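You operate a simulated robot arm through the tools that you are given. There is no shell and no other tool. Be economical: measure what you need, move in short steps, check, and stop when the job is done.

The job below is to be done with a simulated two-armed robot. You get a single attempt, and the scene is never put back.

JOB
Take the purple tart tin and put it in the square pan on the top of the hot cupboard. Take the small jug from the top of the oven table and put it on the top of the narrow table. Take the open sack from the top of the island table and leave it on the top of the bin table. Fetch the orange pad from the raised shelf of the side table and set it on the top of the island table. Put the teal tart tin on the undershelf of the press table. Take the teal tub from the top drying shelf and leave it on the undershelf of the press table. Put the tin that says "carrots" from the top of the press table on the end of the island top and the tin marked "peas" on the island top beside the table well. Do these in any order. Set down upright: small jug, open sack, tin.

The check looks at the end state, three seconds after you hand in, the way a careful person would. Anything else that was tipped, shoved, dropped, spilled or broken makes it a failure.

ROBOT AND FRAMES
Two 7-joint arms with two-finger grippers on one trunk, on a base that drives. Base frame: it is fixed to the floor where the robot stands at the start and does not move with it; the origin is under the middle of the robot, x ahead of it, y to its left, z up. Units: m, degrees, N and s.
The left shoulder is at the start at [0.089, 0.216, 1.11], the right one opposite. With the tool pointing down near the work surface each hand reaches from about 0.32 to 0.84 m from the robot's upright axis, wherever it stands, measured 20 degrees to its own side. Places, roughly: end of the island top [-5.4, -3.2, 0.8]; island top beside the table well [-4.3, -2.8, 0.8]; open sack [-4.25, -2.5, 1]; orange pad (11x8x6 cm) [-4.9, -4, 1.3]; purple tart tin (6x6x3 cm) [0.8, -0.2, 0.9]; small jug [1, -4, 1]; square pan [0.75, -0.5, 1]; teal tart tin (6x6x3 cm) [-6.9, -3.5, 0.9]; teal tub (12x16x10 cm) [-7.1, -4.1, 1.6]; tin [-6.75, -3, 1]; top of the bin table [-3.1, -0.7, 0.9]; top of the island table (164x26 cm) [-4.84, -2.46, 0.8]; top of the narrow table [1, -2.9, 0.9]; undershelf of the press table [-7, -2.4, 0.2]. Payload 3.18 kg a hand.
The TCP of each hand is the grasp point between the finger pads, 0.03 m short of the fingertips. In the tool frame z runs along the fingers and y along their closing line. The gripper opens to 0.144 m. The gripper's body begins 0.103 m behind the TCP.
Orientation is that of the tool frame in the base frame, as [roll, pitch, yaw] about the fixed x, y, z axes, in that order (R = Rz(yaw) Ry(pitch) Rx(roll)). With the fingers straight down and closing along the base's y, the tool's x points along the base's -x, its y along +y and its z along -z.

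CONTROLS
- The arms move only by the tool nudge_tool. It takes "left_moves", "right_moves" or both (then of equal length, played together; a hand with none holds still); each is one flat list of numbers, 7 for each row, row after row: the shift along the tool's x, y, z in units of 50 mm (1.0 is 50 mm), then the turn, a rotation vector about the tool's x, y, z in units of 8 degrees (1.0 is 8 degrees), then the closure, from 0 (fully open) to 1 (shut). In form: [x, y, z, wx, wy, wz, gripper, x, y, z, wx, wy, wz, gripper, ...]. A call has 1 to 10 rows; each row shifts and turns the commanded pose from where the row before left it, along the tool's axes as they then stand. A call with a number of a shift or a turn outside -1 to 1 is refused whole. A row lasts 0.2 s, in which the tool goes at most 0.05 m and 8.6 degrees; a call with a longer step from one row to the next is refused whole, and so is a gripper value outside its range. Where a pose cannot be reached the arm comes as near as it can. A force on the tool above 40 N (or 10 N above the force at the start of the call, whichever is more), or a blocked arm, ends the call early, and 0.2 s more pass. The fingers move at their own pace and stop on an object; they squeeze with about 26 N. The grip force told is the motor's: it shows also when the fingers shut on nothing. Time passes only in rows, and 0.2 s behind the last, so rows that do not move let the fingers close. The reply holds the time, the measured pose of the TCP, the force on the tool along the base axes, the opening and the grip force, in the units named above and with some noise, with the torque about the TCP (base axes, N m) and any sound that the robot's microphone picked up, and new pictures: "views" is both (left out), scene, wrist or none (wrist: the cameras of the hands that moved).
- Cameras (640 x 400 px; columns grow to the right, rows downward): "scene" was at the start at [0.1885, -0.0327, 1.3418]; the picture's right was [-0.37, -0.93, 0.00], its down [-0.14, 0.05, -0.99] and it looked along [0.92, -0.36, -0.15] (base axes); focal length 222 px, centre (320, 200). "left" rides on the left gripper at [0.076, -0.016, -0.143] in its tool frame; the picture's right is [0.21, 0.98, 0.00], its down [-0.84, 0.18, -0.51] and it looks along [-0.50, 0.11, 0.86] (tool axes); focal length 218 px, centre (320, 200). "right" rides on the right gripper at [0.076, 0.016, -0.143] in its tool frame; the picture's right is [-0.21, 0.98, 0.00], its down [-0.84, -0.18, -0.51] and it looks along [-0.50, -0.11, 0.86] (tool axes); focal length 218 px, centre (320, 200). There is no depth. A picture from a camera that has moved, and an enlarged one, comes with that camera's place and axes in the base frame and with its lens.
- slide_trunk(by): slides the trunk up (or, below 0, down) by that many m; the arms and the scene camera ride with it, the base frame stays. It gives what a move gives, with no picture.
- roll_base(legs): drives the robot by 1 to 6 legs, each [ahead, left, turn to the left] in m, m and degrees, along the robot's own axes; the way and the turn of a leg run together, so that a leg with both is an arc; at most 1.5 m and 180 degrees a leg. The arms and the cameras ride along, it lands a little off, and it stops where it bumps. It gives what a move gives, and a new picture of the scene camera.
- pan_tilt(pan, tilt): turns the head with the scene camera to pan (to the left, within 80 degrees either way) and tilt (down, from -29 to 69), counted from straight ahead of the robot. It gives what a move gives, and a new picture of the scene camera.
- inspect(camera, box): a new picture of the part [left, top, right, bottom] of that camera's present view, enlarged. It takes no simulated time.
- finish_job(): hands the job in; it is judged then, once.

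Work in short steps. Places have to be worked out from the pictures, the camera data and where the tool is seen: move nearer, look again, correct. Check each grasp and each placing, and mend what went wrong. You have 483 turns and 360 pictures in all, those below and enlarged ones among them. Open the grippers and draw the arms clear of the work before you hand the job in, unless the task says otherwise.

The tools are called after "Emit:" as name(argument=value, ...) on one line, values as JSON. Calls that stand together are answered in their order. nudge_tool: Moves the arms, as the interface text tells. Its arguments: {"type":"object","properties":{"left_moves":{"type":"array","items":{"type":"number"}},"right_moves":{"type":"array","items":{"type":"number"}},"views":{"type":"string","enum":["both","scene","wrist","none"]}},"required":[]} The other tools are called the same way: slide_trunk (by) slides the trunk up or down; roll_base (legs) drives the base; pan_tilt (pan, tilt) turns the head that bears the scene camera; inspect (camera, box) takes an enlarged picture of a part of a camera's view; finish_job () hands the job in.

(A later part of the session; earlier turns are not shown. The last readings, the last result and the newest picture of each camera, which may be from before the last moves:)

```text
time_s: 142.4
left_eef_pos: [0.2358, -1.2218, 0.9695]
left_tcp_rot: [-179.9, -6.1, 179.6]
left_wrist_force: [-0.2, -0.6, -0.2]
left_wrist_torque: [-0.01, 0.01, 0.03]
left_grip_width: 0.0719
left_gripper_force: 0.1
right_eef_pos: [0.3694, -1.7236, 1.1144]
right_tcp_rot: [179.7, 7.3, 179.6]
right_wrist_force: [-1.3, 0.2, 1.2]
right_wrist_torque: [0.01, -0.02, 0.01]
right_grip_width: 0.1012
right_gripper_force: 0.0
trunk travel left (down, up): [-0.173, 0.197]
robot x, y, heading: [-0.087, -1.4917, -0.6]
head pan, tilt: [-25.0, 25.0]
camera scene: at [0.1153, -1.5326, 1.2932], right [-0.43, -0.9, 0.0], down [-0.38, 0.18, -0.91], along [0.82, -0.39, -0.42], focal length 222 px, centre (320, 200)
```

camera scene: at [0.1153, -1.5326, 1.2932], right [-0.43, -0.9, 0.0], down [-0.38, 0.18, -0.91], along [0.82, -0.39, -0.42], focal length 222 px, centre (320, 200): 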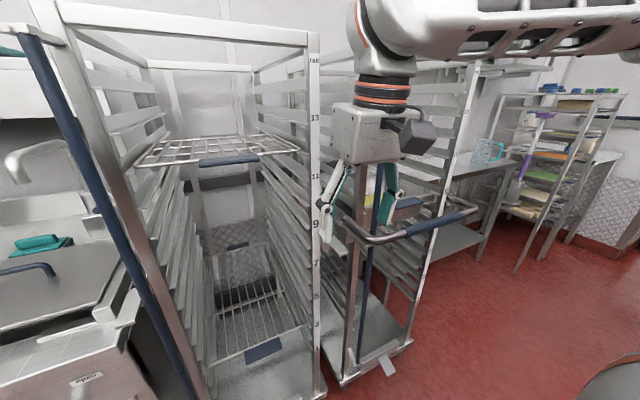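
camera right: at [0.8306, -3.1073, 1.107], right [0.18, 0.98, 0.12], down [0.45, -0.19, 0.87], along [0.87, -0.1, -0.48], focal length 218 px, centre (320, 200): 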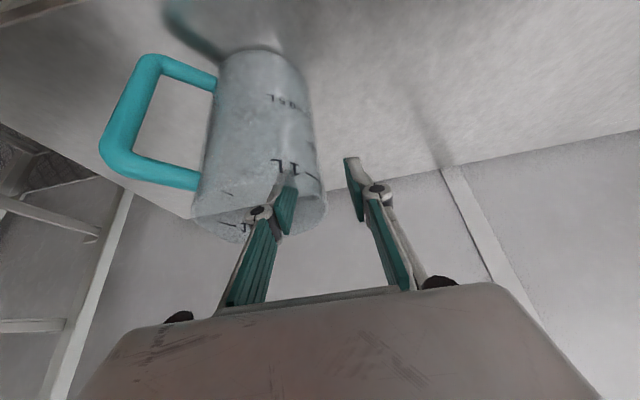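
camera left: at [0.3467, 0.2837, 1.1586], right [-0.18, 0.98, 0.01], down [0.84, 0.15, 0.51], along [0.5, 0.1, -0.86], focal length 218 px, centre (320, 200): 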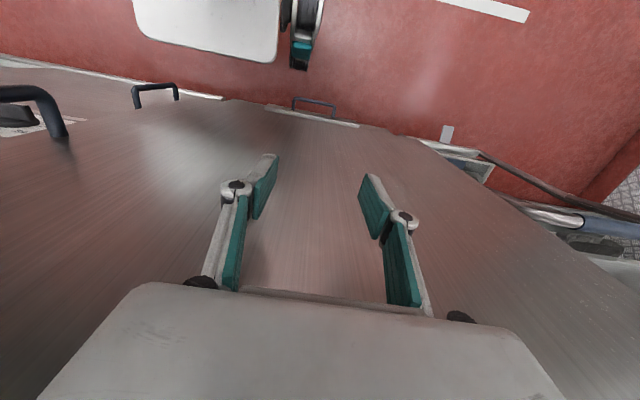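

Back off from the trolleys, then turn to face −x.

Emit:
roll_base(legs=[[-0.25, 0.2, 0], [0, 0.5, 0], [0, 0, 90], [0, 0, 90]])

Emit:
pan_tilt(pan=0, tilt=10)

```text
time_s: 156.9
left_eef_pos: [-0.6541, -1.062, 0.9698]
left_tcp_rot: [-179.9, -6.0, 0.5]
left_wrist_force: [0.6, -0.2, 0.1]
left_wrist_torque: [0.02, 0.03, 0.0]
left_grip_width: 0.0719
left_gripper_force: 0.0
right_eef_pos: [-0.7945, -0.5622, 1.1153]
right_tcp_rot: [179.7, 7.2, 0.4]
right_wrist_force: [0.4, -0.6, -0.6]
right_wrist_torque: [0.01, -0.01, 0.02]
right_grip_width: 0.1009
right_gripper_force: 0.0
trunk travel left (down, up): [-0.173, 0.197]
robot x, y, heading: [-0.333, -0.7866, -179.8]
head pan, tilt: [-25.0, 25.0]
camera scene: at [-0.537, -0.7473, 1.2932], right [0.42, 0.91, 0.0], down [0.38, -0.18, -0.91], along [-0.82, 0.38, -0.42], focal length 222 px, centre (320, 200)
```

scene: 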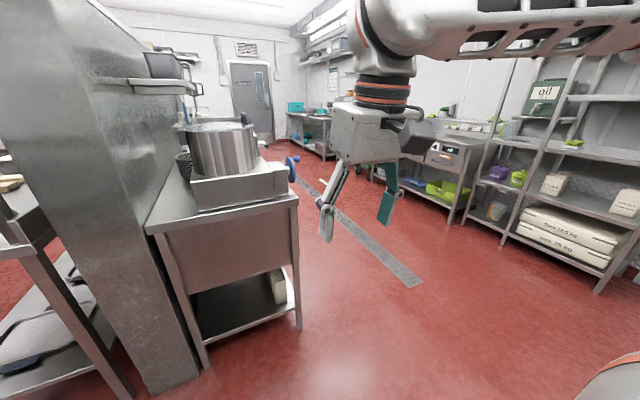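

```text
time_s: 157.8
left_eef_pos: [-0.6538, -1.0636, 0.9696]
left_tcp_rot: [-179.9, -6.1, 0.4]
left_wrist_force: [0.4, 0.8, 0.1]
left_wrist_torque: [0.05, 0.01, 0.04]
left_grip_width: 0.0719
left_gripper_force: 0.2
right_eef_pos: [-0.7933, -0.5623, 1.1142]
right_tcp_rot: [179.6, 7.3, 0.3]
right_wrist_force: [0.7, 0.5, -0.1]
right_wrist_torque: [-0.04, -0.01, 0.02]
right_grip_width: 0.1009
right_gripper_force: 0.0
trunk travel left (down, up): [-0.173, 0.197]
robot x, y, heading: [-0.3367, -0.7892, -179.8]
head pan, tilt: [0.0, 10.0]
camera scene: at [-0.5464, -0.7861, 1.3175], right [0.0, 1.0, 0.0], down [0.17, 0.0, -0.98], along [-0.98, 0.0, -0.17], focal length 222 px, centre (320, 200)
```

scene: 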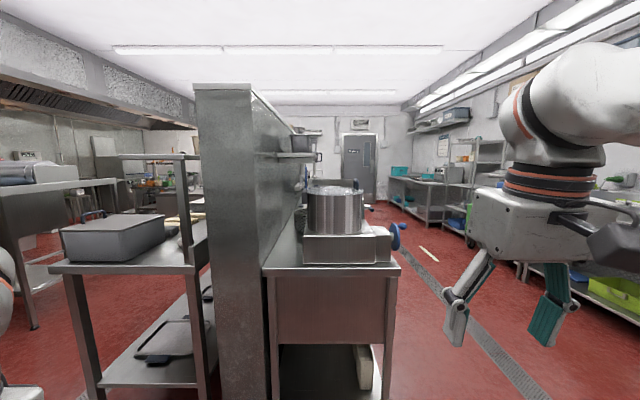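

The partition with back-to-back tables runs along x at y≈-1; the aisle lies north of it. I strafe right 0.95 m, drive ahead, and look left at the bin table.

Emit:
roll_base(legs=[[0, -0.95, 0], [1.5, 0, 0], [0.8, 0, 0]])

Emit:
pan_tilt(pan=35, tilt=12)

```text
time_s: 177.4
left_eef_pos: [-2.9613, -0.1289, 0.9698]
left_tcp_rot: [-179.9, -6.1, 0.7]
left_wrist_force: [-0.4, -0.4, -1.1]
left_wrist_torque: [-0.01, 0.0, -0.01]
left_grip_width: 0.0721
left_gripper_force: 0.1
right_eef_pos: [-3.1023, 0.3706, 1.1155]
right_tcp_rot: [179.5, 7.3, 0.6]
right_wrist_force: [0.0, -0.2, -0.6]
right_wrist_torque: [-0.02, -0.02, -0.01]
right_grip_width: 0.1007
right_gripper_force: 0.2
trunk travel left (down, up): [-0.173, 0.197]
robot x, y, heading: [-2.6382, 0.1484, -179.8]
head pan, tilt: [0.0, 10.0]
camera scene: at [-2.8539, 0.1478, 1.3175], right [-0.01, 1.0, 0.0], down [0.17, 0.0, -0.98], along [-0.98, -0.01, -0.17], focal length 222 px, centre (320, 200)
```

scene: 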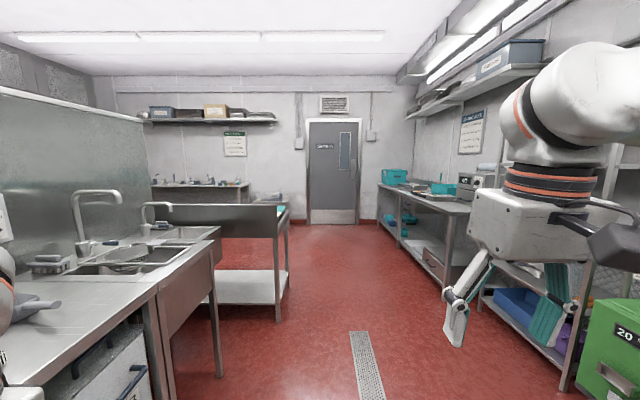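

```text
time_s: 178.4
left_eef_pos: [-2.9605, -0.1296, 0.9708]
left_tcp_rot: [-179.9, -6.1, 0.6]
left_wrist_force: [0.3, 0.0, -1.0]
left_wrist_torque: [0.01, 0.0, -0.02]
left_grip_width: 0.072
left_gripper_force: 0.0
right_eef_pos: [-3.1018, 0.3704, 1.1152]
right_tcp_rot: [179.7, 7.3, 0.6]
right_wrist_force: [-0.1, 0.4, 0.3]
right_wrist_torque: [-0.01, 0.0, -0.01]
right_grip_width: 0.1006
right_gripper_force: 0.0
trunk travel left (down, up): [-0.173, 0.197]
robot x, y, heading: [-2.6387, 0.1483, -179.5]
head pan, tilt: [35.0, 12.0]
camera scene: at [-2.8368, 0.0945, 1.3143], right [-0.58, 0.82, 0.0], down [0.17, 0.12, -0.98], along [-0.8, -0.57, -0.21], focal length 222 px, centre (320, 200)
```

scene: 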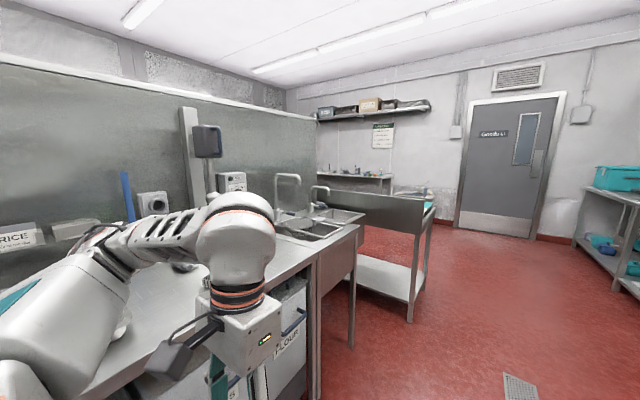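

I look directly left at the bin table's top to plan where the sack will go.

Emit:
pan_tilt(pan=75, tilt=25)

```text
time_s: 179.5
left_eef_pos: [-2.9597, -0.1291, 0.9691]
left_tcp_rot: [-179.8, -6.1, 0.7]
left_wrist_force: [0.5, 0.6, -0.8]
left_wrist_torque: [0.01, 0.01, -0.02]
left_grip_width: 0.0717
left_gripper_force: 0.0
right_eef_pos: [-3.1027, 0.3705, 1.1161]
right_tcp_rot: [179.6, 7.3, 0.5]
right_wrist_force: [0.2, 1.1, -0.4]
right_wrist_torque: [-0.03, 0.02, 0.0]
right_grip_width: 0.1009
right_gripper_force: 0.1
trunk travel left (down, up): [-0.173, 0.197]
robot x, y, heading: [-2.6403, 0.1457, -179.8]
head pan, tilt: [75.0, 25.0]
camera scene: at [-2.7841, 0.0592, 1.2932], right [-0.97, 0.25, 0.0], down [0.11, 0.41, -0.91], along [-0.23, -0.88, -0.42], focal length 222 px, centre (320, 200)
```

scene: 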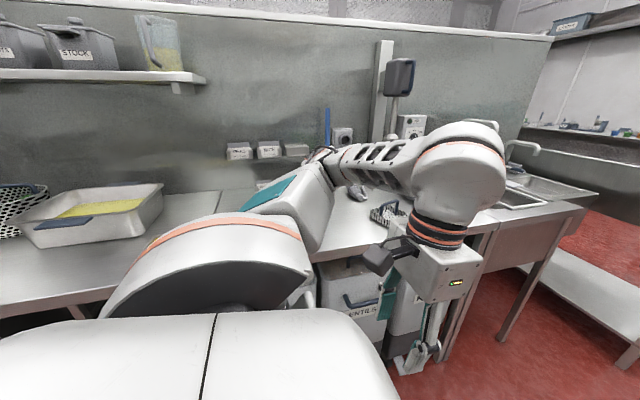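

Drive on west to about x=-5.4 and look left.

Emit:
roll_base(legs=[[1.4, 0, 0], [1.4, 0, 0]])

Emit:
pan_tilt(pan=60, tilt=10)

```text
time_s: 187.7
left_eef_pos: [-4.4363, -0.1489, 0.9703]
left_tcp_rot: [179.5, -7.7, 1.4]
left_wrist_force: [4.0, 3.4, 3.5]
left_wrist_torque: [-0.25, 0.16, 0.15]
left_grip_width: 0.0706
left_gripper_force: 0.1
right_eef_pos: [-4.5918, 0.352, 1.1151]
right_tcp_rot: [179.6, 7.3, 1.3]
right_wrist_force: [-0.1, 0.9, 0.8]
right_wrist_torque: [0.03, 0.02, 0.04]
right_grip_width: 0.1009
right_gripper_force: 0.0
trunk travel left (down, up): [-0.173, 0.197]
robot x, y, heading: [-4.1266, 0.1359, -179.3]
head pan, tilt: [75.0, 25.0]
stopped in leg 2: the force on the tool passed its limit at 68 N (the readings are from after the stop); the commanded pose is now the measured one
camera scene: at [-4.2705, 0.0434, 1.2933], right [-0.97, 0.24, 0.0], down [0.1, 0.41, -0.91], along [-0.22, -0.88, -0.42], focal length 222 px, centre (320, 200)
```

scene: 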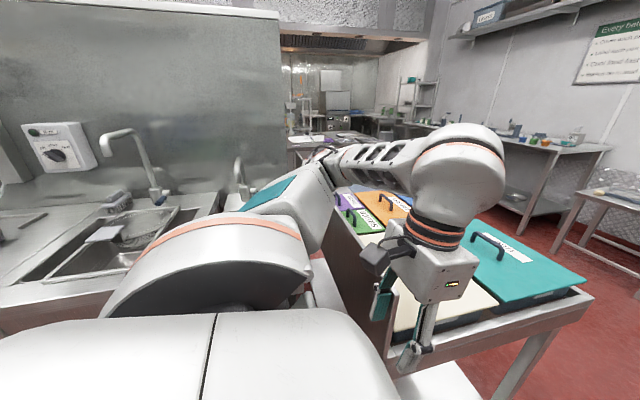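

```text
time_s: 188.5
left_eef_pos: [-4.4363, -0.1494, 0.9699]
left_tcp_rot: [179.4, -7.8, 1.3]
left_wrist_force: [6.7, 3.1, 2.2]
left_wrist_torque: [-0.12, 0.23, 0.21]
left_grip_width: 0.0704
left_gripper_force: 0.0
right_eef_pos: [-4.5918, 0.3524, 1.1141]
right_tcp_rot: [179.6, 7.3, 1.0]
right_wrist_force: [0.0, 0.2, -0.9]
right_wrist_torque: [0.03, 0.0, -0.03]
right_grip_width: 0.1008
right_gripper_force: 0.1
trunk travel left (down, up): [-0.173, 0.197]
robot x, y, heading: [-4.1321, 0.1325, -179.3]
head pan, tilt: [60.0, 10.0]
camera scene: at [-4.2932, 0.0513, 1.3176], right [-0.87, 0.49, 0.0], down [0.08, 0.15, -0.98], along [-0.48, -0.86, -0.17], focal length 222 px, centre (320, 200)
```

scene: 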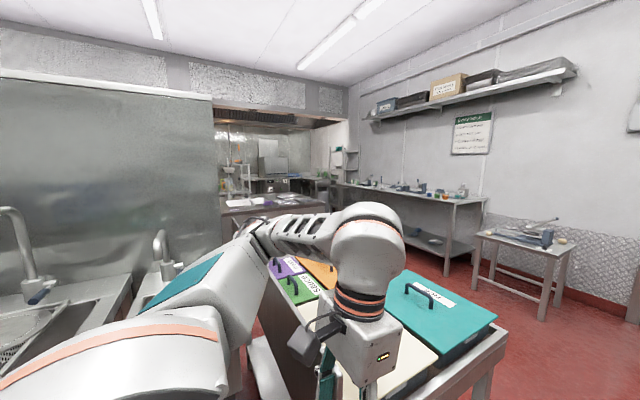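

The left hand met the edge of the colour-board table. I back off, strafe right 0.4 m, then go on with the trunk raised.

Emit:
roll_base(legs=[[-0.1, 0, 0], [0, -0.42, 0]])

Emit:
slide_trunk(by=0.1)

Emit:
inspect(camera="scene", box=[0, 0, 640, 400])

```text
time_s: 193.4
left_eef_pos: [-4.3448, 0.2653, 0.9689]
left_tcp_rot: [179.3, -7.7, 1.4]
left_wrist_force: [-0.5, 0.4, -0.7]
left_wrist_torque: [0.01, 0.0, -0.02]
left_grip_width: 0.072
left_gripper_force: 0.0
right_eef_pos: [-4.4988, 0.767, 1.1159]
right_tcp_rot: [179.7, 7.4, 1.1]
right_wrist_force: [-0.5, -0.2, 1.5]
right_wrist_torque: [0.01, 0.01, -0.01]
right_grip_width: 0.1007
right_gripper_force: 0.0
trunk travel left (down, up): [-0.173, 0.197]
robot x, y, heading: [-4.0386, 0.5482, -179.0]
head pan, tilt: [60.0, 10.0]
camera scene: at [-4.2007, 0.4671, 1.3176], right [-0.87, 0.49, 0.0], down [0.08, 0.15, -0.98], along [-0.48, -0.86, -0.17], focal length 222 px, centre (320, 200)
```

scene: 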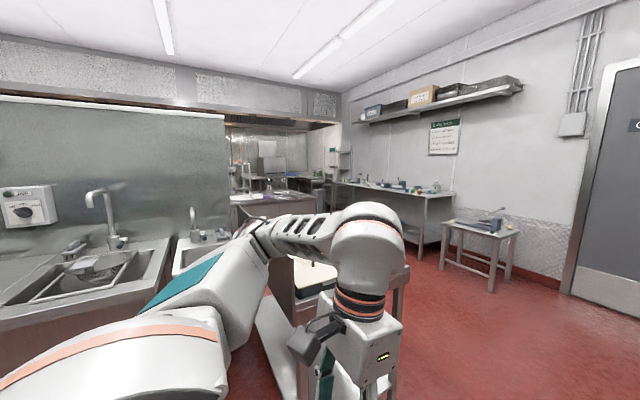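

```text
time_s: 194.8
left_eef_pos: [-4.3437, 0.2662, 1.0699]
left_tcp_rot: [179.4, -7.8, 1.4]
left_wrist_force: [-0.2, 0.2, -0.4]
left_wrist_torque: [0.0, -0.02, 0.05]
left_grip_width: 0.0719
left_gripper_force: 0.0
right_eef_pos: [-4.4991, 0.7663, 1.2139]
right_tcp_rot: [179.7, 7.2, 1.2]
right_wrist_force: [-0.3, -0.7, 0.4]
right_wrist_torque: [0.0, 0.02, -0.01]
right_grip_width: 0.101
right_gripper_force: 0.1
trunk travel left (down, up): [-0.273, 0.097]
robot x, y, heading: [-4.0359, 0.549, -178.9]
head pan, tilt: [60.0, 10.0]
```

```text
1.00 times, centred on (320, 200) of scene (not enlarged: the box is as wide or as high as the picture)
camera zoom: at [-4.1328, 0.468, 1.4223], right [-0.87, 0.49, 0.0], down [0.08, 0.15, -0.98], along [-0.48, -0.86, -0.17], focal length 222 px, centre (320, 200)
```

zoom: 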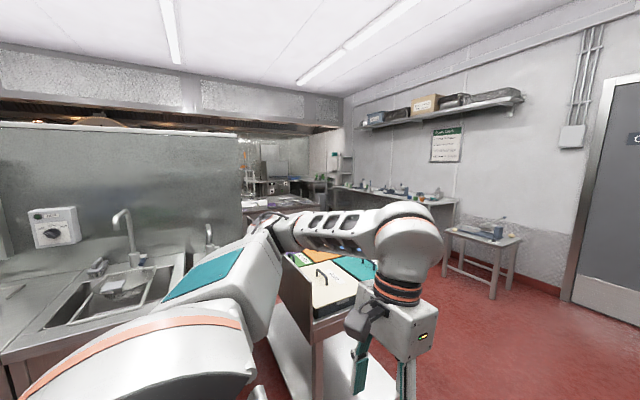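

Drive 1.45 m ahead and look left again.

Emit:
roll_base(legs=[[1.45, 0, -1]])

Emit:
pan_tilt(pan=75, tilt=15)

```text
time_s: 202.0
left_eef_pos: [-5.8007, 0.2674, 1.0687]
left_tcp_rot: [179.5, -7.7, 0.2]
left_wrist_force: [0.3, 0.5, 0.1]
left_wrist_torque: [-0.01, 0.0, 0.02]
left_grip_width: 0.0721
left_gripper_force: 0.0
right_eef_pos: [-5.944, 0.7714, 1.2146]
right_tcp_rot: [179.7, 7.3, -0.3]
right_wrist_force: [-0.3, -0.5, -0.3]
right_wrist_torque: [-0.01, -0.04, 0.0]
right_grip_width: 0.1006
right_gripper_force: 0.1
trunk travel left (down, up): [-0.273, 0.097]
robot x, y, heading: [-5.4864, 0.5444, 179.5]
head pan, tilt: [60.0, 10.0]
camera scene: at [-5.585, 0.4641, 1.4225], right [-0.86, 0.51, 0.0], down [0.09, 0.15, -0.98], along [-0.5, -0.85, -0.17], focal length 222 px, centre (320, 200)
```

scene: 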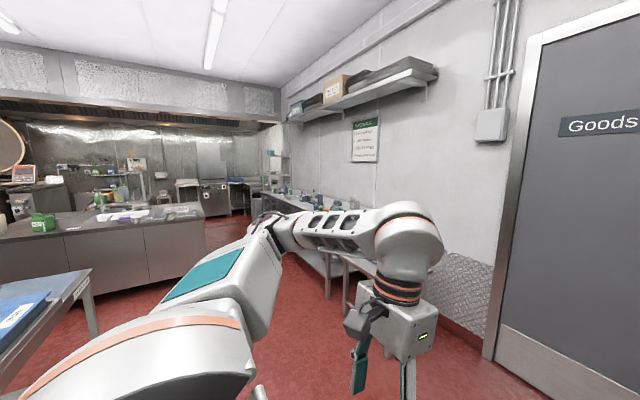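

```text
time_s: 202.8
left_eef_pos: [-5.8004, 0.2674, 1.0686]
left_tcp_rot: [179.5, -7.7, 0.2]
left_wrist_force: [-0.2, -0.2, -0.5]
left_wrist_torque: [0.05, 0.03, 0.01]
left_grip_width: 0.0719
left_gripper_force: 0.0
right_eef_pos: [-5.9444, 0.7722, 1.215]
right_tcp_rot: [179.7, 7.3, -0.2]
right_wrist_force: [0.1, 1.2, -0.8]
right_wrist_torque: [-0.01, -0.01, 0.02]
right_grip_width: 0.1007
right_gripper_force: 0.0
trunk travel left (down, up): [-0.273, 0.097]
robot x, y, heading: [-5.4875, 0.5411, 179.6]
head pan, tilt: [75.0, 15.0]
camera scene: at [-5.5625, 0.4543, 1.4144], right [-0.96, 0.27, 0.0], down [0.07, 0.25, -0.97], along [-0.26, -0.93, -0.26], focal length 222 px, centre (320, 200)
```

scene: 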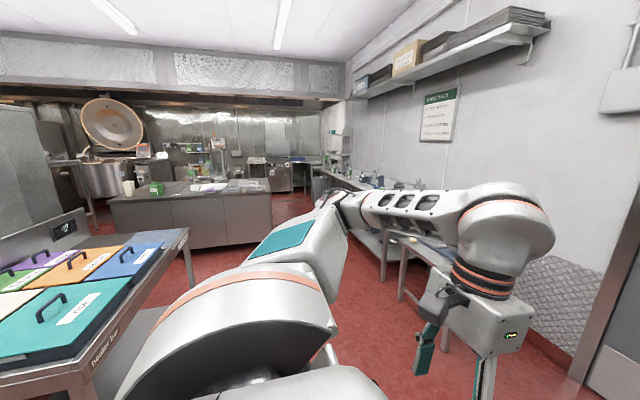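

Clear layout: the island is ahead to the south. I turn left 90°, shift to x≈-5.75 and drive south.

Emit:
roll_base(legs=[[0.25, 0, 0], [0, 0, 90], [1.4, 0, 0]])

Emit:
pan_tilt(pan=-40, tilt=15)

```text
time_s: 215.0
left_eef_pos: [-5.4595, -1.1686, 1.0683]
left_tcp_rot: [179.5, -7.6, 90.5]
left_wrist_force: [0.2, 0.6, 0.3]
left_wrist_torque: [0.0, 0.01, 0.02]
left_grip_width: 0.0718
left_gripper_force: 0.1
right_eef_pos: [-5.9619, -1.3153, 1.2147]
right_tcp_rot: [179.7, 7.3, 90.2]
right_wrist_force: [0.1, 0.6, 0.9]
right_wrist_torque: [0.02, -0.01, -0.03]
right_grip_width: 0.1006
right_gripper_force: 0.0
trunk travel left (down, up): [-0.273, 0.097]
robot x, y, heading: [-5.7377, -0.8523, -90.1]
head pan, tilt: [75.0, 15.0]
camera scene: at [-5.6451, -0.9312, 1.4143], right [-0.26, -0.97, 0.0], down [-0.25, 0.07, -0.97], along [0.93, -0.25, -0.26], focal length 222 px, centre (320, 200)
```

scene: 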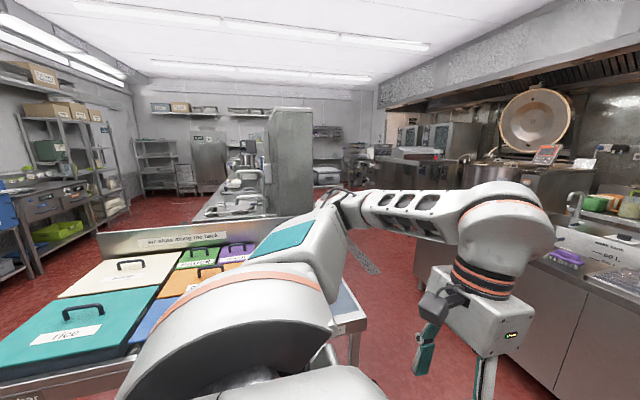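

```text
time_s: 216.9
left_eef_pos: [-5.4586, -1.1687, 1.0692]
left_tcp_rot: [179.6, -7.7, 90.5]
left_wrist_force: [0.5, -0.6, 0.4]
left_wrist_torque: [0.02, 0.0, -0.03]
left_grip_width: 0.0722
left_gripper_force: 0.1
right_eef_pos: [-5.961, -1.3164, 1.2153]
right_tcp_rot: [179.7, 7.3, 90.1]
right_wrist_force: [0.9, 0.4, 0.0]
right_wrist_torque: [0.0, 0.0, 0.02]
right_grip_width: 0.1008
right_gripper_force: 0.1
trunk travel left (down, up): [-0.273, 0.097]
robot x, y, heading: [-5.7363, -0.8544, -89.9]
head pan, tilt: [-40.0, 15.0]
camera scene: at [-5.7954, -0.9782, 1.4143], right [-0.77, 0.64, 0.0], down [0.17, 0.2, -0.97], along [-0.62, -0.74, -0.26], focal length 222 px, centre (320, 200)
```

scene: 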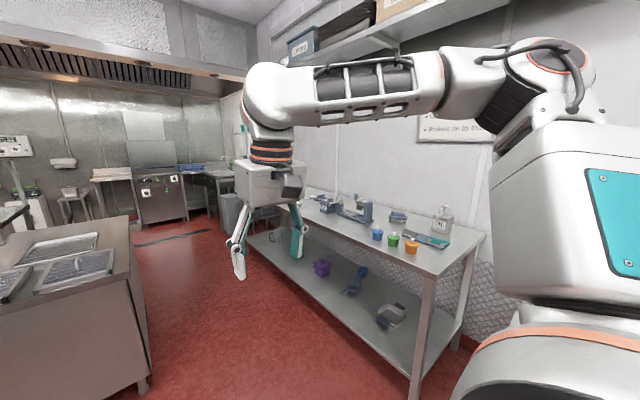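

I look straight down in front to see my base's size.

Emit:
pan_tilt(pan=0, tilt=69)

```text
time_s: 218.2
left_eef_pos: [-5.4584, -1.17, 1.0686]
left_tcp_rot: [179.5, -7.8, 90.5]
left_wrist_force: [0.9, -0.8, -0.7]
left_wrist_torque: [-0.01, 0.0, -0.01]
left_grip_width: 0.072
left_gripper_force: 0.0
right_eef_pos: [-5.9605, -1.3168, 1.2146]
right_tcp_rot: [179.8, 7.2, 90.2]
right_wrist_force: [-0.4, -1.0, 0.9]
right_wrist_torque: [-0.01, 0.02, 0.0]
right_grip_width: 0.1007
right_gripper_force: 0.1
trunk travel left (down, up): [-0.273, 0.097]
robot x, y, heading: [-5.7383, -0.8549, -89.9]
head pan, tilt: [0.0, 68.8]
camera scene: at [-5.7354, -0.9627, 1.3387], right [-1.0, 0.0, 0.0], down [0.0, 0.93, -0.36], along [0.0, -0.36, -0.93], focal length 222 px, centre (320, 200)
```

scene: 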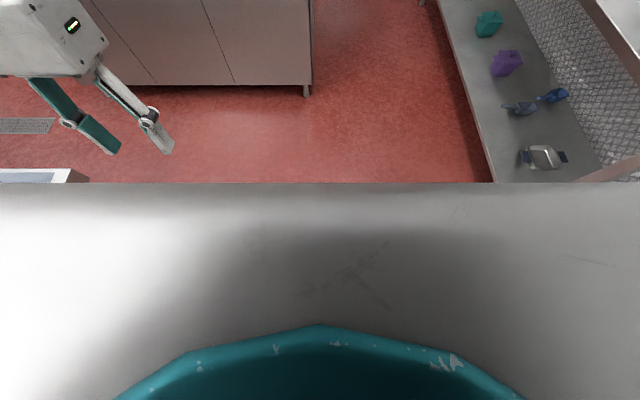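

Not visible, but the undershelf and its free spots are. I now turn to face west in the aisle and strafe south along the press table.

Emit:
roll_base(legs=[[0.45, 0, 0], [0, 0, -90], [0.36, 0, 0]])

Emit:
pan_tilt(pan=30, tilt=20)

```text
time_s: 226.6
left_eef_pos: [-6.4113, -1.58, 1.069]
left_tcp_rot: [179.6, -7.7, 0.5]
left_wrist_force: [-0.6, 0.7, -0.2]
left_wrist_torque: [0.0, 0.01, 0.01]
left_grip_width: 0.0721
left_gripper_force: 0.1
right_eef_pos: [-6.5578, -1.0769, 1.2152]
right_tcp_rot: [179.7, 7.3, 0.2]
right_wrist_force: [0.6, 0.1, -0.5]
right_wrist_torque: [0.0, -0.04, 0.01]
right_grip_width: 0.1009
right_gripper_force: 0.1
trunk travel left (down, up): [-0.273, 0.097]
robot x, y, heading: [-6.0973, -1.3029, 179.9]
head pan, tilt: [0.0, 68.8]
camera scene: at [-6.2061, -1.3018, 1.3386], right [0.0, 1.0, 0.0], down [0.93, 0.0, -0.36], along [-0.36, 0.0, -0.93], focal length 222 px, centre (320, 200)
```

scene: 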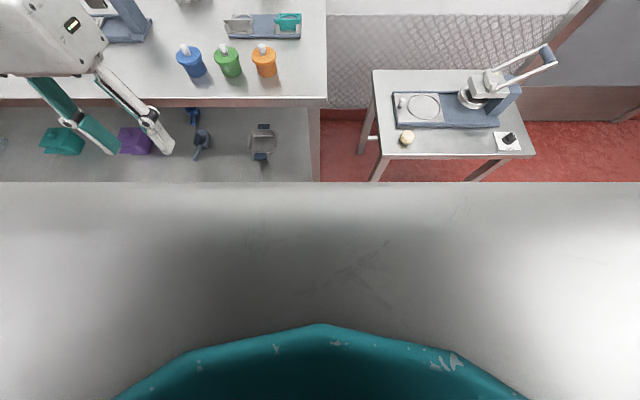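

```text
time_s: 227.8
left_eef_pos: [-6.4111, -1.58, 1.069]
left_tcp_rot: [179.4, -7.7, 0.5]
left_wrist_force: [-0.6, 0.0, -1.3]
left_wrist_torque: [0.0, -0.04, -0.04]
left_grip_width: 0.072
left_gripper_force: 0.1
right_eef_pos: [-6.5593, -1.0767, 1.2159]
right_tcp_rot: [179.6, 7.3, 0.2]
right_wrist_force: [0.5, 0.3, 0.2]
right_wrist_torque: [-0.03, -0.04, 0.03]
right_grip_width: 0.1008
right_gripper_force: 0.1
trunk travel left (down, up): [-0.273, 0.097]
robot x, y, heading: [-6.0977, -1.3035, 179.9]
head pan, tilt: [30.0, 20.0]
camera scene: at [-6.2302, -1.3482, 1.4061], right [-0.5, 0.87, 0.0], down [0.3, 0.17, -0.94], along [-0.81, -0.47, -0.34], focal length 222 px, centre (320, 200)
```

scene: 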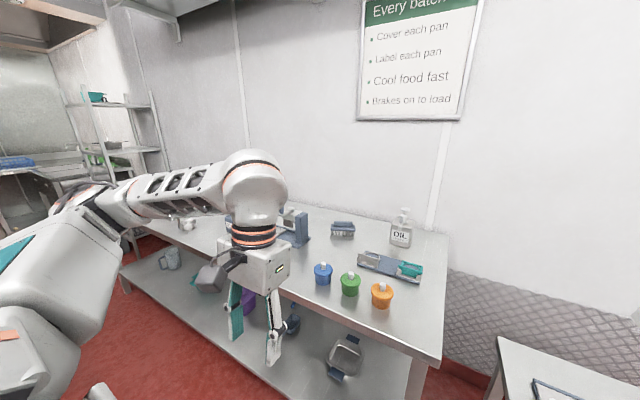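

Strafe south about 1.5 m along the press table.

Emit:
roll_base(legs=[[0, 1.45, 0]])

Emit:
pan_tilt(pan=15, tilt=30)

```text
time_s: 240.7
left_eef_pos: [-6.4146, -3.0341, 1.0687]
left_tcp_rot: [179.6, -7.7, 0.3]
left_wrist_force: [0.1, 0.3, 0.3]
left_wrist_torque: [0.04, 0.02, 0.0]
left_grip_width: 0.072
left_gripper_force: 0.1
right_eef_pos: [-6.5606, -2.5297, 1.2154]
right_tcp_rot: [179.7, 7.4, 0.0]
right_wrist_force: [0.0, 0.7, -0.3]
right_wrist_torque: [-0.01, 0.02, 0.01]
right_grip_width: 0.1006
right_gripper_force: 0.0
trunk travel left (down, up): [-0.273, 0.097]
robot x, y, heading: [-6.1001, -2.7572, 179.8]
head pan, tilt: [30.0, 20.0]
camera scene: at [-6.2342, -2.8015, 1.4062], right [-0.5, 0.87, 0.0], down [0.3, 0.17, -0.94], along [-0.82, -0.47, -0.34], focal length 222 px, centre (320, 200)
```

scene: 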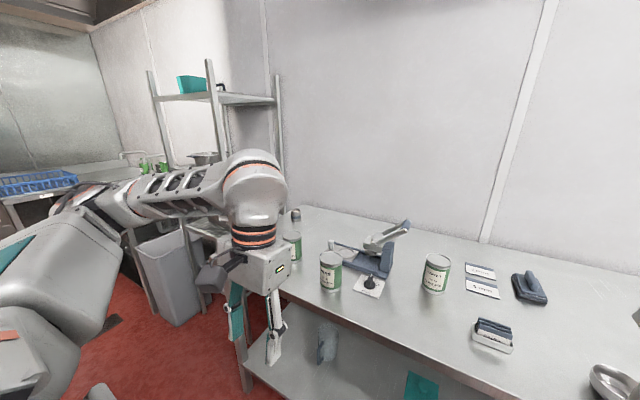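

```text
time_s: 241.5
left_eef_pos: [-6.4148, -3.0323, 1.0689]
left_tcp_rot: [179.3, -7.8, 0.3]
left_wrist_force: [-0.5, 0.2, 0.0]
left_wrist_torque: [-0.02, 0.01, -0.01]
left_grip_width: 0.0719
left_gripper_force: 0.1
right_eef_pos: [-6.561, -2.5306, 1.2146]
right_tcp_rot: [179.6, 7.3, 0.0]
right_wrist_force: [0.6, 0.0, 0.9]
right_wrist_torque: [-0.03, 0.01, 0.02]
right_grip_width: 0.1009
right_gripper_force: 0.0
trunk travel left (down, up): [-0.273, 0.097]
robot x, y, heading: [-6.1027, -2.758, 179.7]
head pan, tilt: [15.0, 30.0]
camera scene: at [-6.2407, -2.7783, 1.3902], right [-0.26, 0.97, 0.0], down [0.48, 0.13, -0.87], along [-0.84, -0.22, -0.5], focal length 222 px, centre (320, 200)
```

scene: 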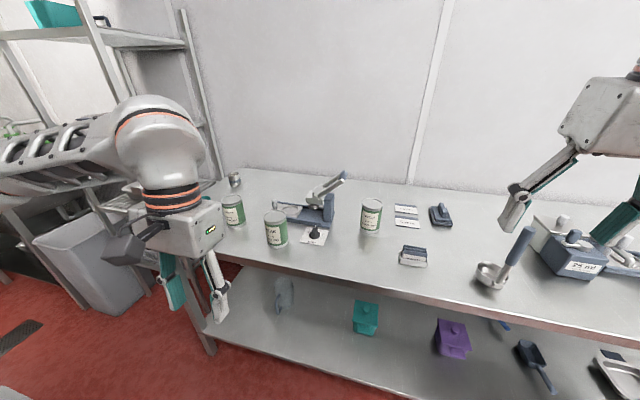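

Three tins are here. I zoom to read their labels.

Emit:
inspect(camera="scene", box=[210, 160, 410, 280])

```text
3.20 times, centred on (310, 220) of scene
camera zoom: at [-6.2407, -2.7783, 1.3902], right [-0.26, 0.97, 0.0], down [0.48, 0.13, -0.87], along [-0.84, -0.22, -0.5], focal length 711 px, centre (352, 136)
```

zoom: 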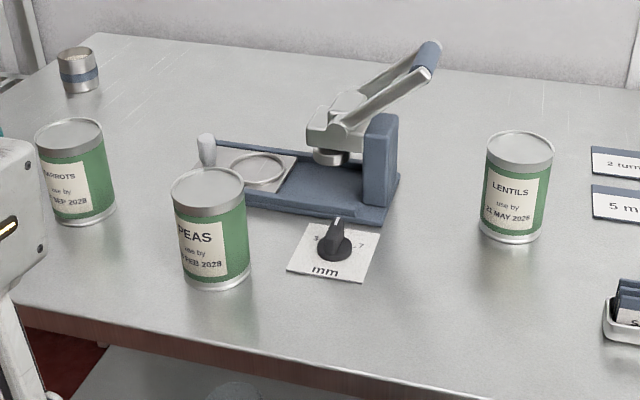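

CARROTS is the leftmost at ≈[-6.81, -3.25], PEAS at ≈[-6.75, -3.06], LENTILS stays. I strafe 0.25 m south so the left hand faces the carrots tin, and straighten the hand.

Emit:
roll_base(legs=[[0, 0.25, 0]])

Emit:
nudge_tool(left_moves=[0, 0, -0.5, 0, -0.96, 0, 0.2, -0.8, 0, 0, 0, 0, 0, 0.2, -0.8, 0, 0, 0, 0, 0, 0.2, -0.8, 0, 0, 0, 0, 0, 0.2], views="both")

```text
time_s: 244.3
left_eef_pos: [-6.4158, -3.2836, 1.0692]
left_tcp_rot: [179.6, -7.7, 0.2]
left_wrist_force: [-0.5, -0.1, -0.4]
left_wrist_torque: [-0.02, 0.0, -0.01]
left_grip_width: 0.0722
left_gripper_force: 0.1
right_eef_pos: [-6.562, -2.7799, 1.2155]
right_tcp_rot: [179.8, 7.3, 0.1]
right_wrist_force: [-0.5, -0.7, 1.2]
right_wrist_torque: [0.0, 0.01, 0.0]
right_grip_width: 0.1007
right_gripper_force: 0.1
trunk travel left (down, up): [-0.273, 0.097]
robot x, y, heading: [-6.1026, -3.0113, 179.9]
head pan, tilt: [15.0, 30.0]
camera scene: at [-6.2419, -3.0291, 1.3901], right [-0.25, 0.97, 0.0], down [0.48, 0.13, -0.87], along [-0.84, -0.22, -0.5], focal length 222 px, centre (320, 200)
```

scene: 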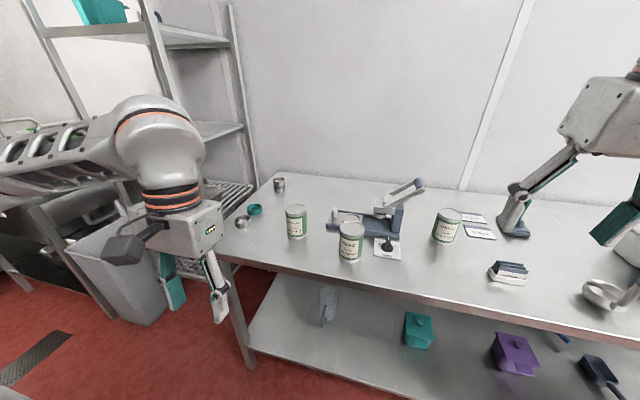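

```text
time_s: 245.3
left_eef_pos: [-6.5426, -3.2831, 1.0931]
left_tcp_rot: [179.4, -0.1, 0.2]
left_wrist_force: [0.2, -0.3, 0.3]
left_wrist_torque: [-0.01, -0.02, -0.02]
left_grip_width: 0.1151
left_gripper_force: 0.0
right_eef_pos: [-6.5636, -2.7799, 1.2143]
right_tcp_rot: [179.8, 7.2, 0.1]
right_wrist_force: [-0.5, 0.2, 0.3]
right_wrist_torque: [-0.06, -0.04, 0.02]
right_grip_width: 0.1005
right_gripper_force: 0.1
trunk travel left (down, up): [-0.273, 0.097]
robot x, y, heading: [-6.1016, -3.0039, 179.6]
head pan, tilt: [15.0, 30.0]
camera scene: at [-6.2432, -3.0285, 1.3899], right [-0.25, 0.97, 0.0], down [0.48, 0.13, -0.87], along [-0.84, -0.22, -0.5], focal length 222 px, centre (320, 200)
camera left: at [-6.4666, -3.265, 1.2366], right [0.21, -0.98, 0.01], down [-0.84, -0.18, 0.51], along [-0.5, -0.12, -0.86], focal length 218 px, centre (320, 200)
```

scene: 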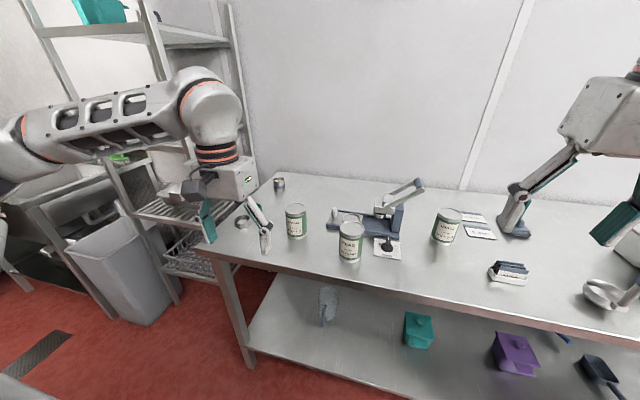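
left: 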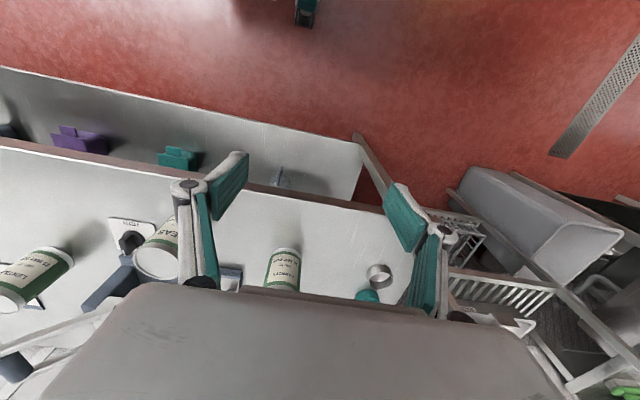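

Carrots tin at ≈[-6.80, -3.265]; the teal tart tin shows behind a metal ring near [-6.90, -3.48]. I bring the open left hand over the carrots tin.

Emit:
nudge_tool(left_moves=[-1, -0.07, 0, 0, 0, 0, 0.2, -1, -0.07, 0, 0, 0, 0, 0.2, -1, -0.07, 0, 0, 0, 0, 0.2, -1, -0.07, 0, 0, 0, 0, 0.2, -1, -0.07, 0, 0, 0, 0, 0.2], views="both")

```text
refused: row 1 steps farther than a row can; nothing moved
```

Emit:
nudge_tool(left_moves=[-0.95, -0.07, 0, 0, 0, 0, 0.2, -0.95, -0.07, 0, 0, 0, 0, 0.2, -0.95, -0.07, 0, 0, 0, 0, 0.2, -0.95, -0.07, 0, 0, 0, 0, 0.2, -0.95, -0.07, 0, 0, 0, 0, 0.2, -0.35, 0, 0, 0, 0, 0, 0.2], views="both")

```text
time_s: 246.7
left_eef_pos: [-6.7191, -3.2703, 1.0952]
left_tcp_rot: [179.4, 0.1, 0.2]
left_wrist_force: [0.5, 0.2, -0.8]
left_wrist_torque: [-0.03, 0.04, 0.0]
left_grip_width: 0.1153
left_gripper_force: 0.1
left hand out of reach, approached as far as the arm can: row 4, 5, 6
right_eef_pos: [-6.5618, -2.779, 1.2145]
right_tcp_rot: [179.6, 7.3, 0.0]
right_wrist_force: [0.0, 0.1, -0.8]
right_wrist_torque: [-0.04, 0.03, 0.01]
right_grip_width: 0.1007
right_gripper_force: 0.1
trunk travel left (down, up): [-0.273, 0.097]
robot x, y, heading: [-6.1049, -3.0047, 179.6]
head pan, tilt: [15.0, 30.0]
camera scene: at [-6.2414, -3.0274, 1.3902], right [-0.25, 0.97, 0.0], down [0.48, 0.13, -0.87], along [-0.84, -0.22, -0.5], focal length 222 px, centre (320, 200)
camera left: at [-6.6429, -3.2514, 1.2368], right [0.21, -0.98, 0.01], down [-0.84, -0.18, 0.51], along [-0.5, -0.12, -0.86], focal length 218 px, centre (320, 200)
```

scene: 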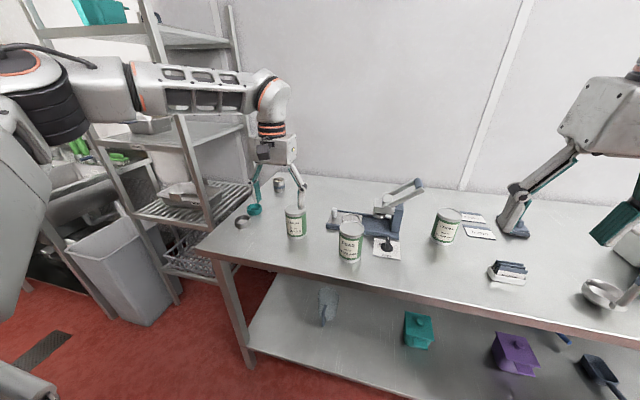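
left: 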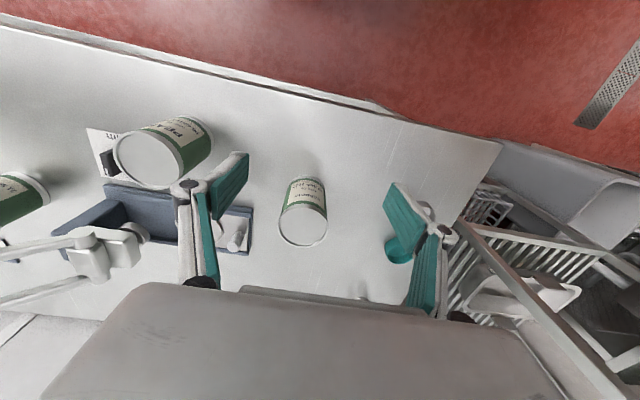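

Short by 9 cm; I drive 0.09 m ahead.

Emit:
roll_base(legs=[[0.09, 0, 0]])

Emit:
inspect(camera="left", box=[0, 0, 640, 400])

```text
time_s: 247.8
left_eef_pos: [-6.8093, -3.2703, 1.0926]
left_tcp_rot: [179.6, 0.1, 0.2]
left_wrist_force: [0.2, 1.1, -1.0]
left_wrist_torque: [0.03, -0.03, 0.03]
left_grip_width: 0.1153
left_gripper_force: 0.0
right_eef_pos: [-6.6517, -2.7798, 1.2149]
right_tcp_rot: [179.7, 7.3, 0.0]
right_wrist_force: [-0.1, 0.4, -1.0]
right_wrist_torque: [0.01, -0.05, 0.01]
right_grip_width: 0.1008
right_gripper_force: 0.2
trunk travel left (down, up): [-0.273, 0.097]
robot x, y, heading: [-6.1927, -3.0093, 179.5]
head pan, tilt: [15.0, 30.0]
camera scene: at [-6.3322, -3.0283, 1.3901], right [-0.25, 0.97, 0.0], down [0.48, 0.13, -0.87], along [-0.84, -0.22, -0.5], focal length 222 px, centre (320, 200)
```

scene: 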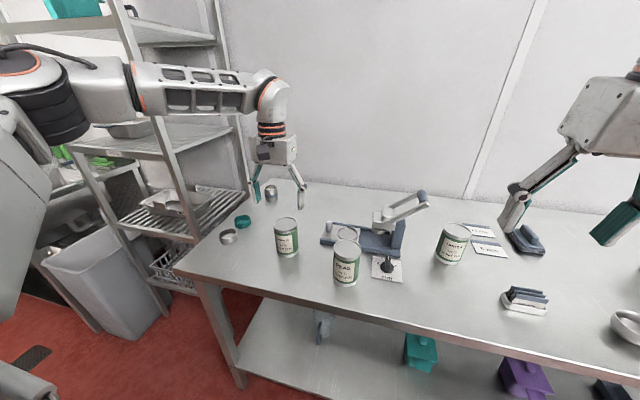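

```text
1.00 times, centred on (320, 200) of left (not enlarged: the box is as wide or as high as the picture)
camera zoom: at [-6.7335, -3.252, 1.236], right [0.21, -0.98, 0.01], down [-0.84, -0.18, 0.51], along [-0.5, -0.12, -0.86], focal length 218 px, centre (320, 200)
```

zoom: 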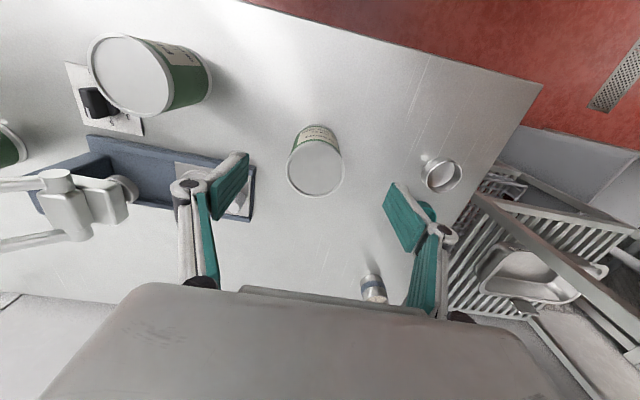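

Centred well; 1.5 cm farther and lower to z≈0.955, then close.

Emit:
nudge_tool(left_moves=[-0.3, 0, 0.92, 0, 0, 0, 0.2, 0, 0, 0.92, 0, 0, 0, 0.2, 0, 0, 0.92, 0, 0, 0, 0.2, 0, 0, 0, 0, 0, 0, 0.8, 0, 0, 0, 0, 0, 0, 0.8, 0, 0, 0, 0, 0, 0, 0.8], views="wrist")

```text
time_s: 249.2
left_eef_pos: [-6.8246, -3.2726, 0.9554]
left_tcp_rot: [179.5, 0.1, 0.2]
left_wrist_force: [0.9, -0.2, -0.5]
left_wrist_torque: [0.0, -0.04, 0.02]
left_grip_width: 0.0714
left_gripper_force: 26.1
right_eef_pos: [-6.6516, -2.7782, 1.2147]
right_tcp_rot: [179.7, 7.3, 0.0]
right_wrist_force: [0.0, 0.2, 0.2]
right_wrist_torque: [0.04, 0.0, -0.02]
right_grip_width: 0.1011
right_gripper_force: 0.1
trunk travel left (down, up): [-0.273, 0.097]
robot x, y, heading: [-6.1929, -3.0029, 179.6]
head pan, tilt: [15.0, 30.0]
camera left: at [-6.7481, -3.2534, 1.0976], right [0.21, -0.98, 0.01], down [-0.84, -0.18, 0.51], along [-0.5, -0.12, -0.86], focal length 218 px, centre (320, 200)
```

left: 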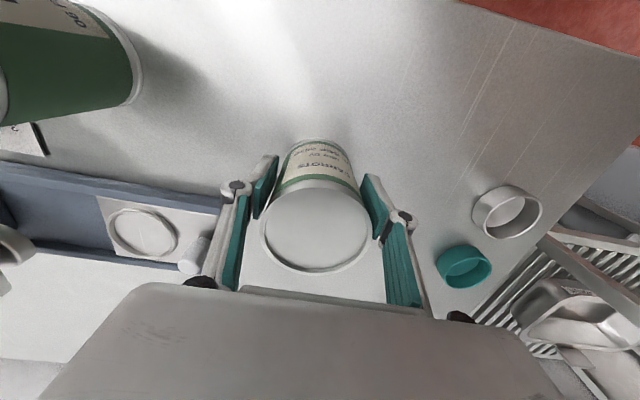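

Carrots tin gripped. Lift 14 cm and draw it back.

Emit:
nudge_tool(left_moves=[0, 0, -0.9, 0, 0, 0, 0.8, 0, 0, -0.9, 0, 0, 0, 0.8, 0, 0, -0.9, 0, 0, 0, 0.8, 0.95, 0, 0, 0, 0, 0, 0.8, 0.95, 0, 0, 0, 0, 0, 0.8, 0.95, 0, 0, 0, 0, 0, 0.8, 0.95, 0, 0, 0, 0, 0, 0.8, 0.9, 0, 0, 0, 0, 0, 0.8], views="wrist")

```text
time_s: 251.0
left_eef_pos: [-6.5879, -3.2707, 1.0703]
left_tcp_rot: [179.4, 0.1, 0.3]
left_wrist_force: [0.1, 0.8, -4.6]
left_wrist_torque: [0.01, -0.04, -0.03]
left_grip_width: 0.0714
left_gripper_force: 26.1
left hand out of reach, approached as far as the arm can: row 3
right_eef_pos: [-6.6509, -2.7798, 1.2157]
right_tcp_rot: [179.7, 7.4, 0.0]
right_wrist_force: [0.2, 0.5, 0.4]
right_wrist_torque: [0.01, 0.01, 0.03]
right_grip_width: 0.1008
right_gripper_force: 0.1
trunk travel left (down, up): [-0.273, 0.097]
robot x, y, heading: [-6.1931, -3.0031, 179.4]
head pan, tilt: [15.0, 30.0]
camera left: at [-6.5117, -3.2525, 1.2128], right [0.21, -0.98, 0.01], down [-0.84, -0.18, 0.51], along [-0.5, -0.12, -0.86], focal length 218 px, centre (320, 200)
```

left: 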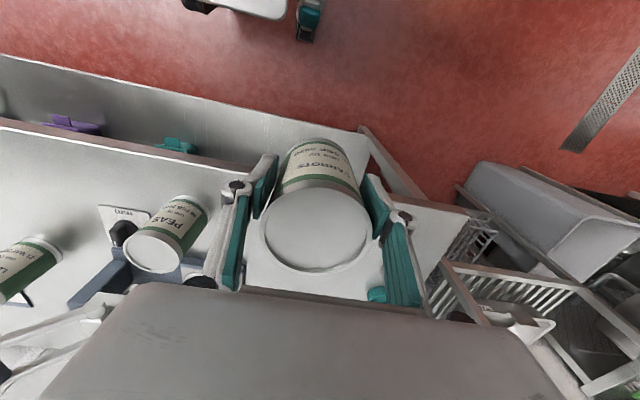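

Held (about 0.45 kg). Strafe 0.32 m south so the right hand faces the peas tin, and straighten the right hand.

Emit:
roll_base(legs=[[0, 0.32, 0.5]])

Emit:
nudge_tool(right_moves=[0, 0, 0.9, 0, 0.9, 0, 0.2, 0, 0, 0.9, 0, 0, 0, 0.2], views="both")

```text
time_s: 254.4
left_eef_pos: [-6.586, -3.5941, 1.07]
left_tcp_rot: [179.5, 0.0, 0.7]
left_wrist_force: [0.7, -0.1, -4.4]
left_wrist_torque: [0.04, -0.07, 0.01]
left_grip_width: 0.0715
left_gripper_force: 26.0
right_eef_pos: [-6.6539, -3.1023, 1.2154]
right_tcp_rot: [179.7, 7.3, 0.5]
right_wrist_force: [-0.2, 0.2, -0.7]
right_wrist_torque: [-0.01, 0.04, 0.0]
right_grip_width: 0.1008
right_gripper_force: 0.1
trunk travel left (down, up): [-0.273, 0.097]
robot x, y, heading: [-6.1924, -3.3208, -179.8]
head pan, tilt: [15.0, 30.0]
camera scene: at [-6.3317, -3.3486, 1.3901], right [-0.26, 0.96, 0.0], down [0.48, 0.13, -0.87], along [-0.84, -0.23, -0.5], focal length 222 px, centre (320, 200)
```

scene: 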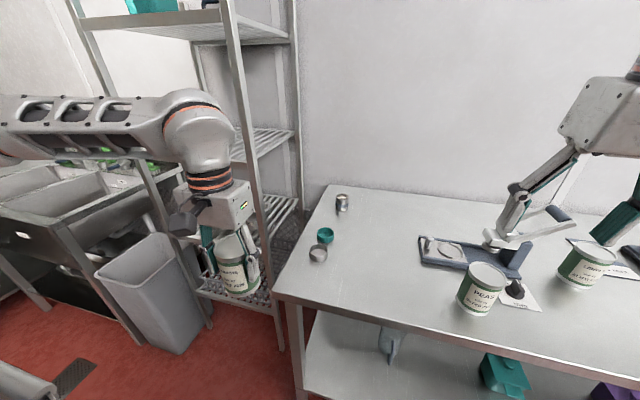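

```text
time_s: 255.0
left_eef_pos: [-6.5859, -3.593, 1.0703]
left_tcp_rot: [179.5, 0.1, 0.7]
left_wrist_force: [0.2, -0.3, -4.7]
left_wrist_torque: [-0.02, -0.03, 0.01]
left_grip_width: 0.0714
left_gripper_force: 26.0
right_eef_pos: [-6.6595, -3.1015, 1.1265]
right_tcp_rot: [179.6, 0.2, 0.5]
right_wrist_force: [-0.3, -0.1, -0.2]
right_wrist_torque: [-0.02, -0.02, -0.02]
right_grip_width: 0.1153
right_gripper_force: 0.0
trunk travel left (down, up): [-0.273, 0.097]
robot x, y, heading: [-6.1925, -3.3216, -179.8]
head pan, tilt: [15.0, 30.0]
camera scene: at [-6.3303, -3.3487, 1.3903], right [-0.26, 0.96, 0.0], down [0.48, 0.13, -0.87], along [-0.84, -0.23, -0.5], focal length 222 px, centre (320, 200)
camera right: at [-6.583, -3.1175, 1.2692], right [-0.2, -0.98, 0.01], down [-0.84, 0.18, 0.51], along [-0.5, 0.1, -0.86], focal length 218 px, centre (320, 200)
```

scene: 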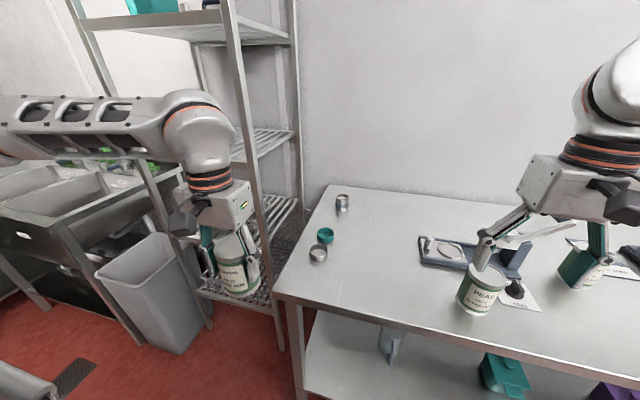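
right: 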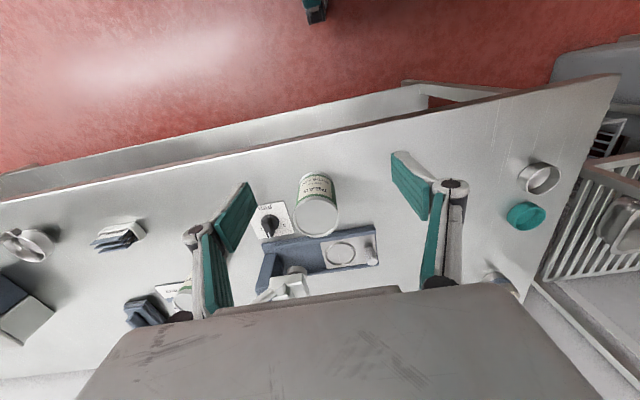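

Peas tin top at ≈[-6.76, -3.075]. I move over it and lower, then close.

Emit:
nudge_tool(right_moves=[-0.67, -0.19, 0, 0, 0, 0, 0.2, -0.67, -0.19, 0, 0, 0, 0, 0.2, -0.67, -0.19, 0, 0, 0, 0, 0.2, 0, 0, 0.9, 0, 0, 0, 0.2], views="wrist")

```text
time_s: 256.0
left_eef_pos: [-6.5857, -3.593, 1.0692]
left_tcp_rot: [179.5, 0.0, 0.7]
left_wrist_force: [-0.3, -0.1, -4.5]
left_wrist_torque: [0.01, -0.06, 0.03]
left_grip_width: 0.0715
left_gripper_force: 26.3
right_eef_pos: [-6.7602, -3.0753, 1.0795]
right_tcp_rot: [179.6, 0.1, 0.5]
right_wrist_force: [-0.2, -0.1, 0.3]
right_wrist_torque: [0.01, 0.0, -0.04]
right_grip_width: 0.1153
right_gripper_force: 0.2
trunk travel left (down, up): [-0.273, 0.097]
robot x, y, heading: [-6.1945, -3.3238, -179.8]
head pan, tilt: [15.0, 30.0]
camera right: at [-6.6852, -3.0914, 1.2227], right [-0.2, -0.98, 0.01], down [-0.84, 0.17, 0.51], along [-0.5, 0.1, -0.86], focal length 218 px, centre (320, 200)
```

right: 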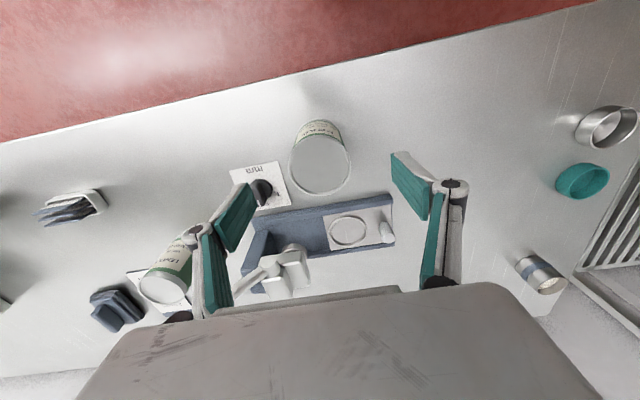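

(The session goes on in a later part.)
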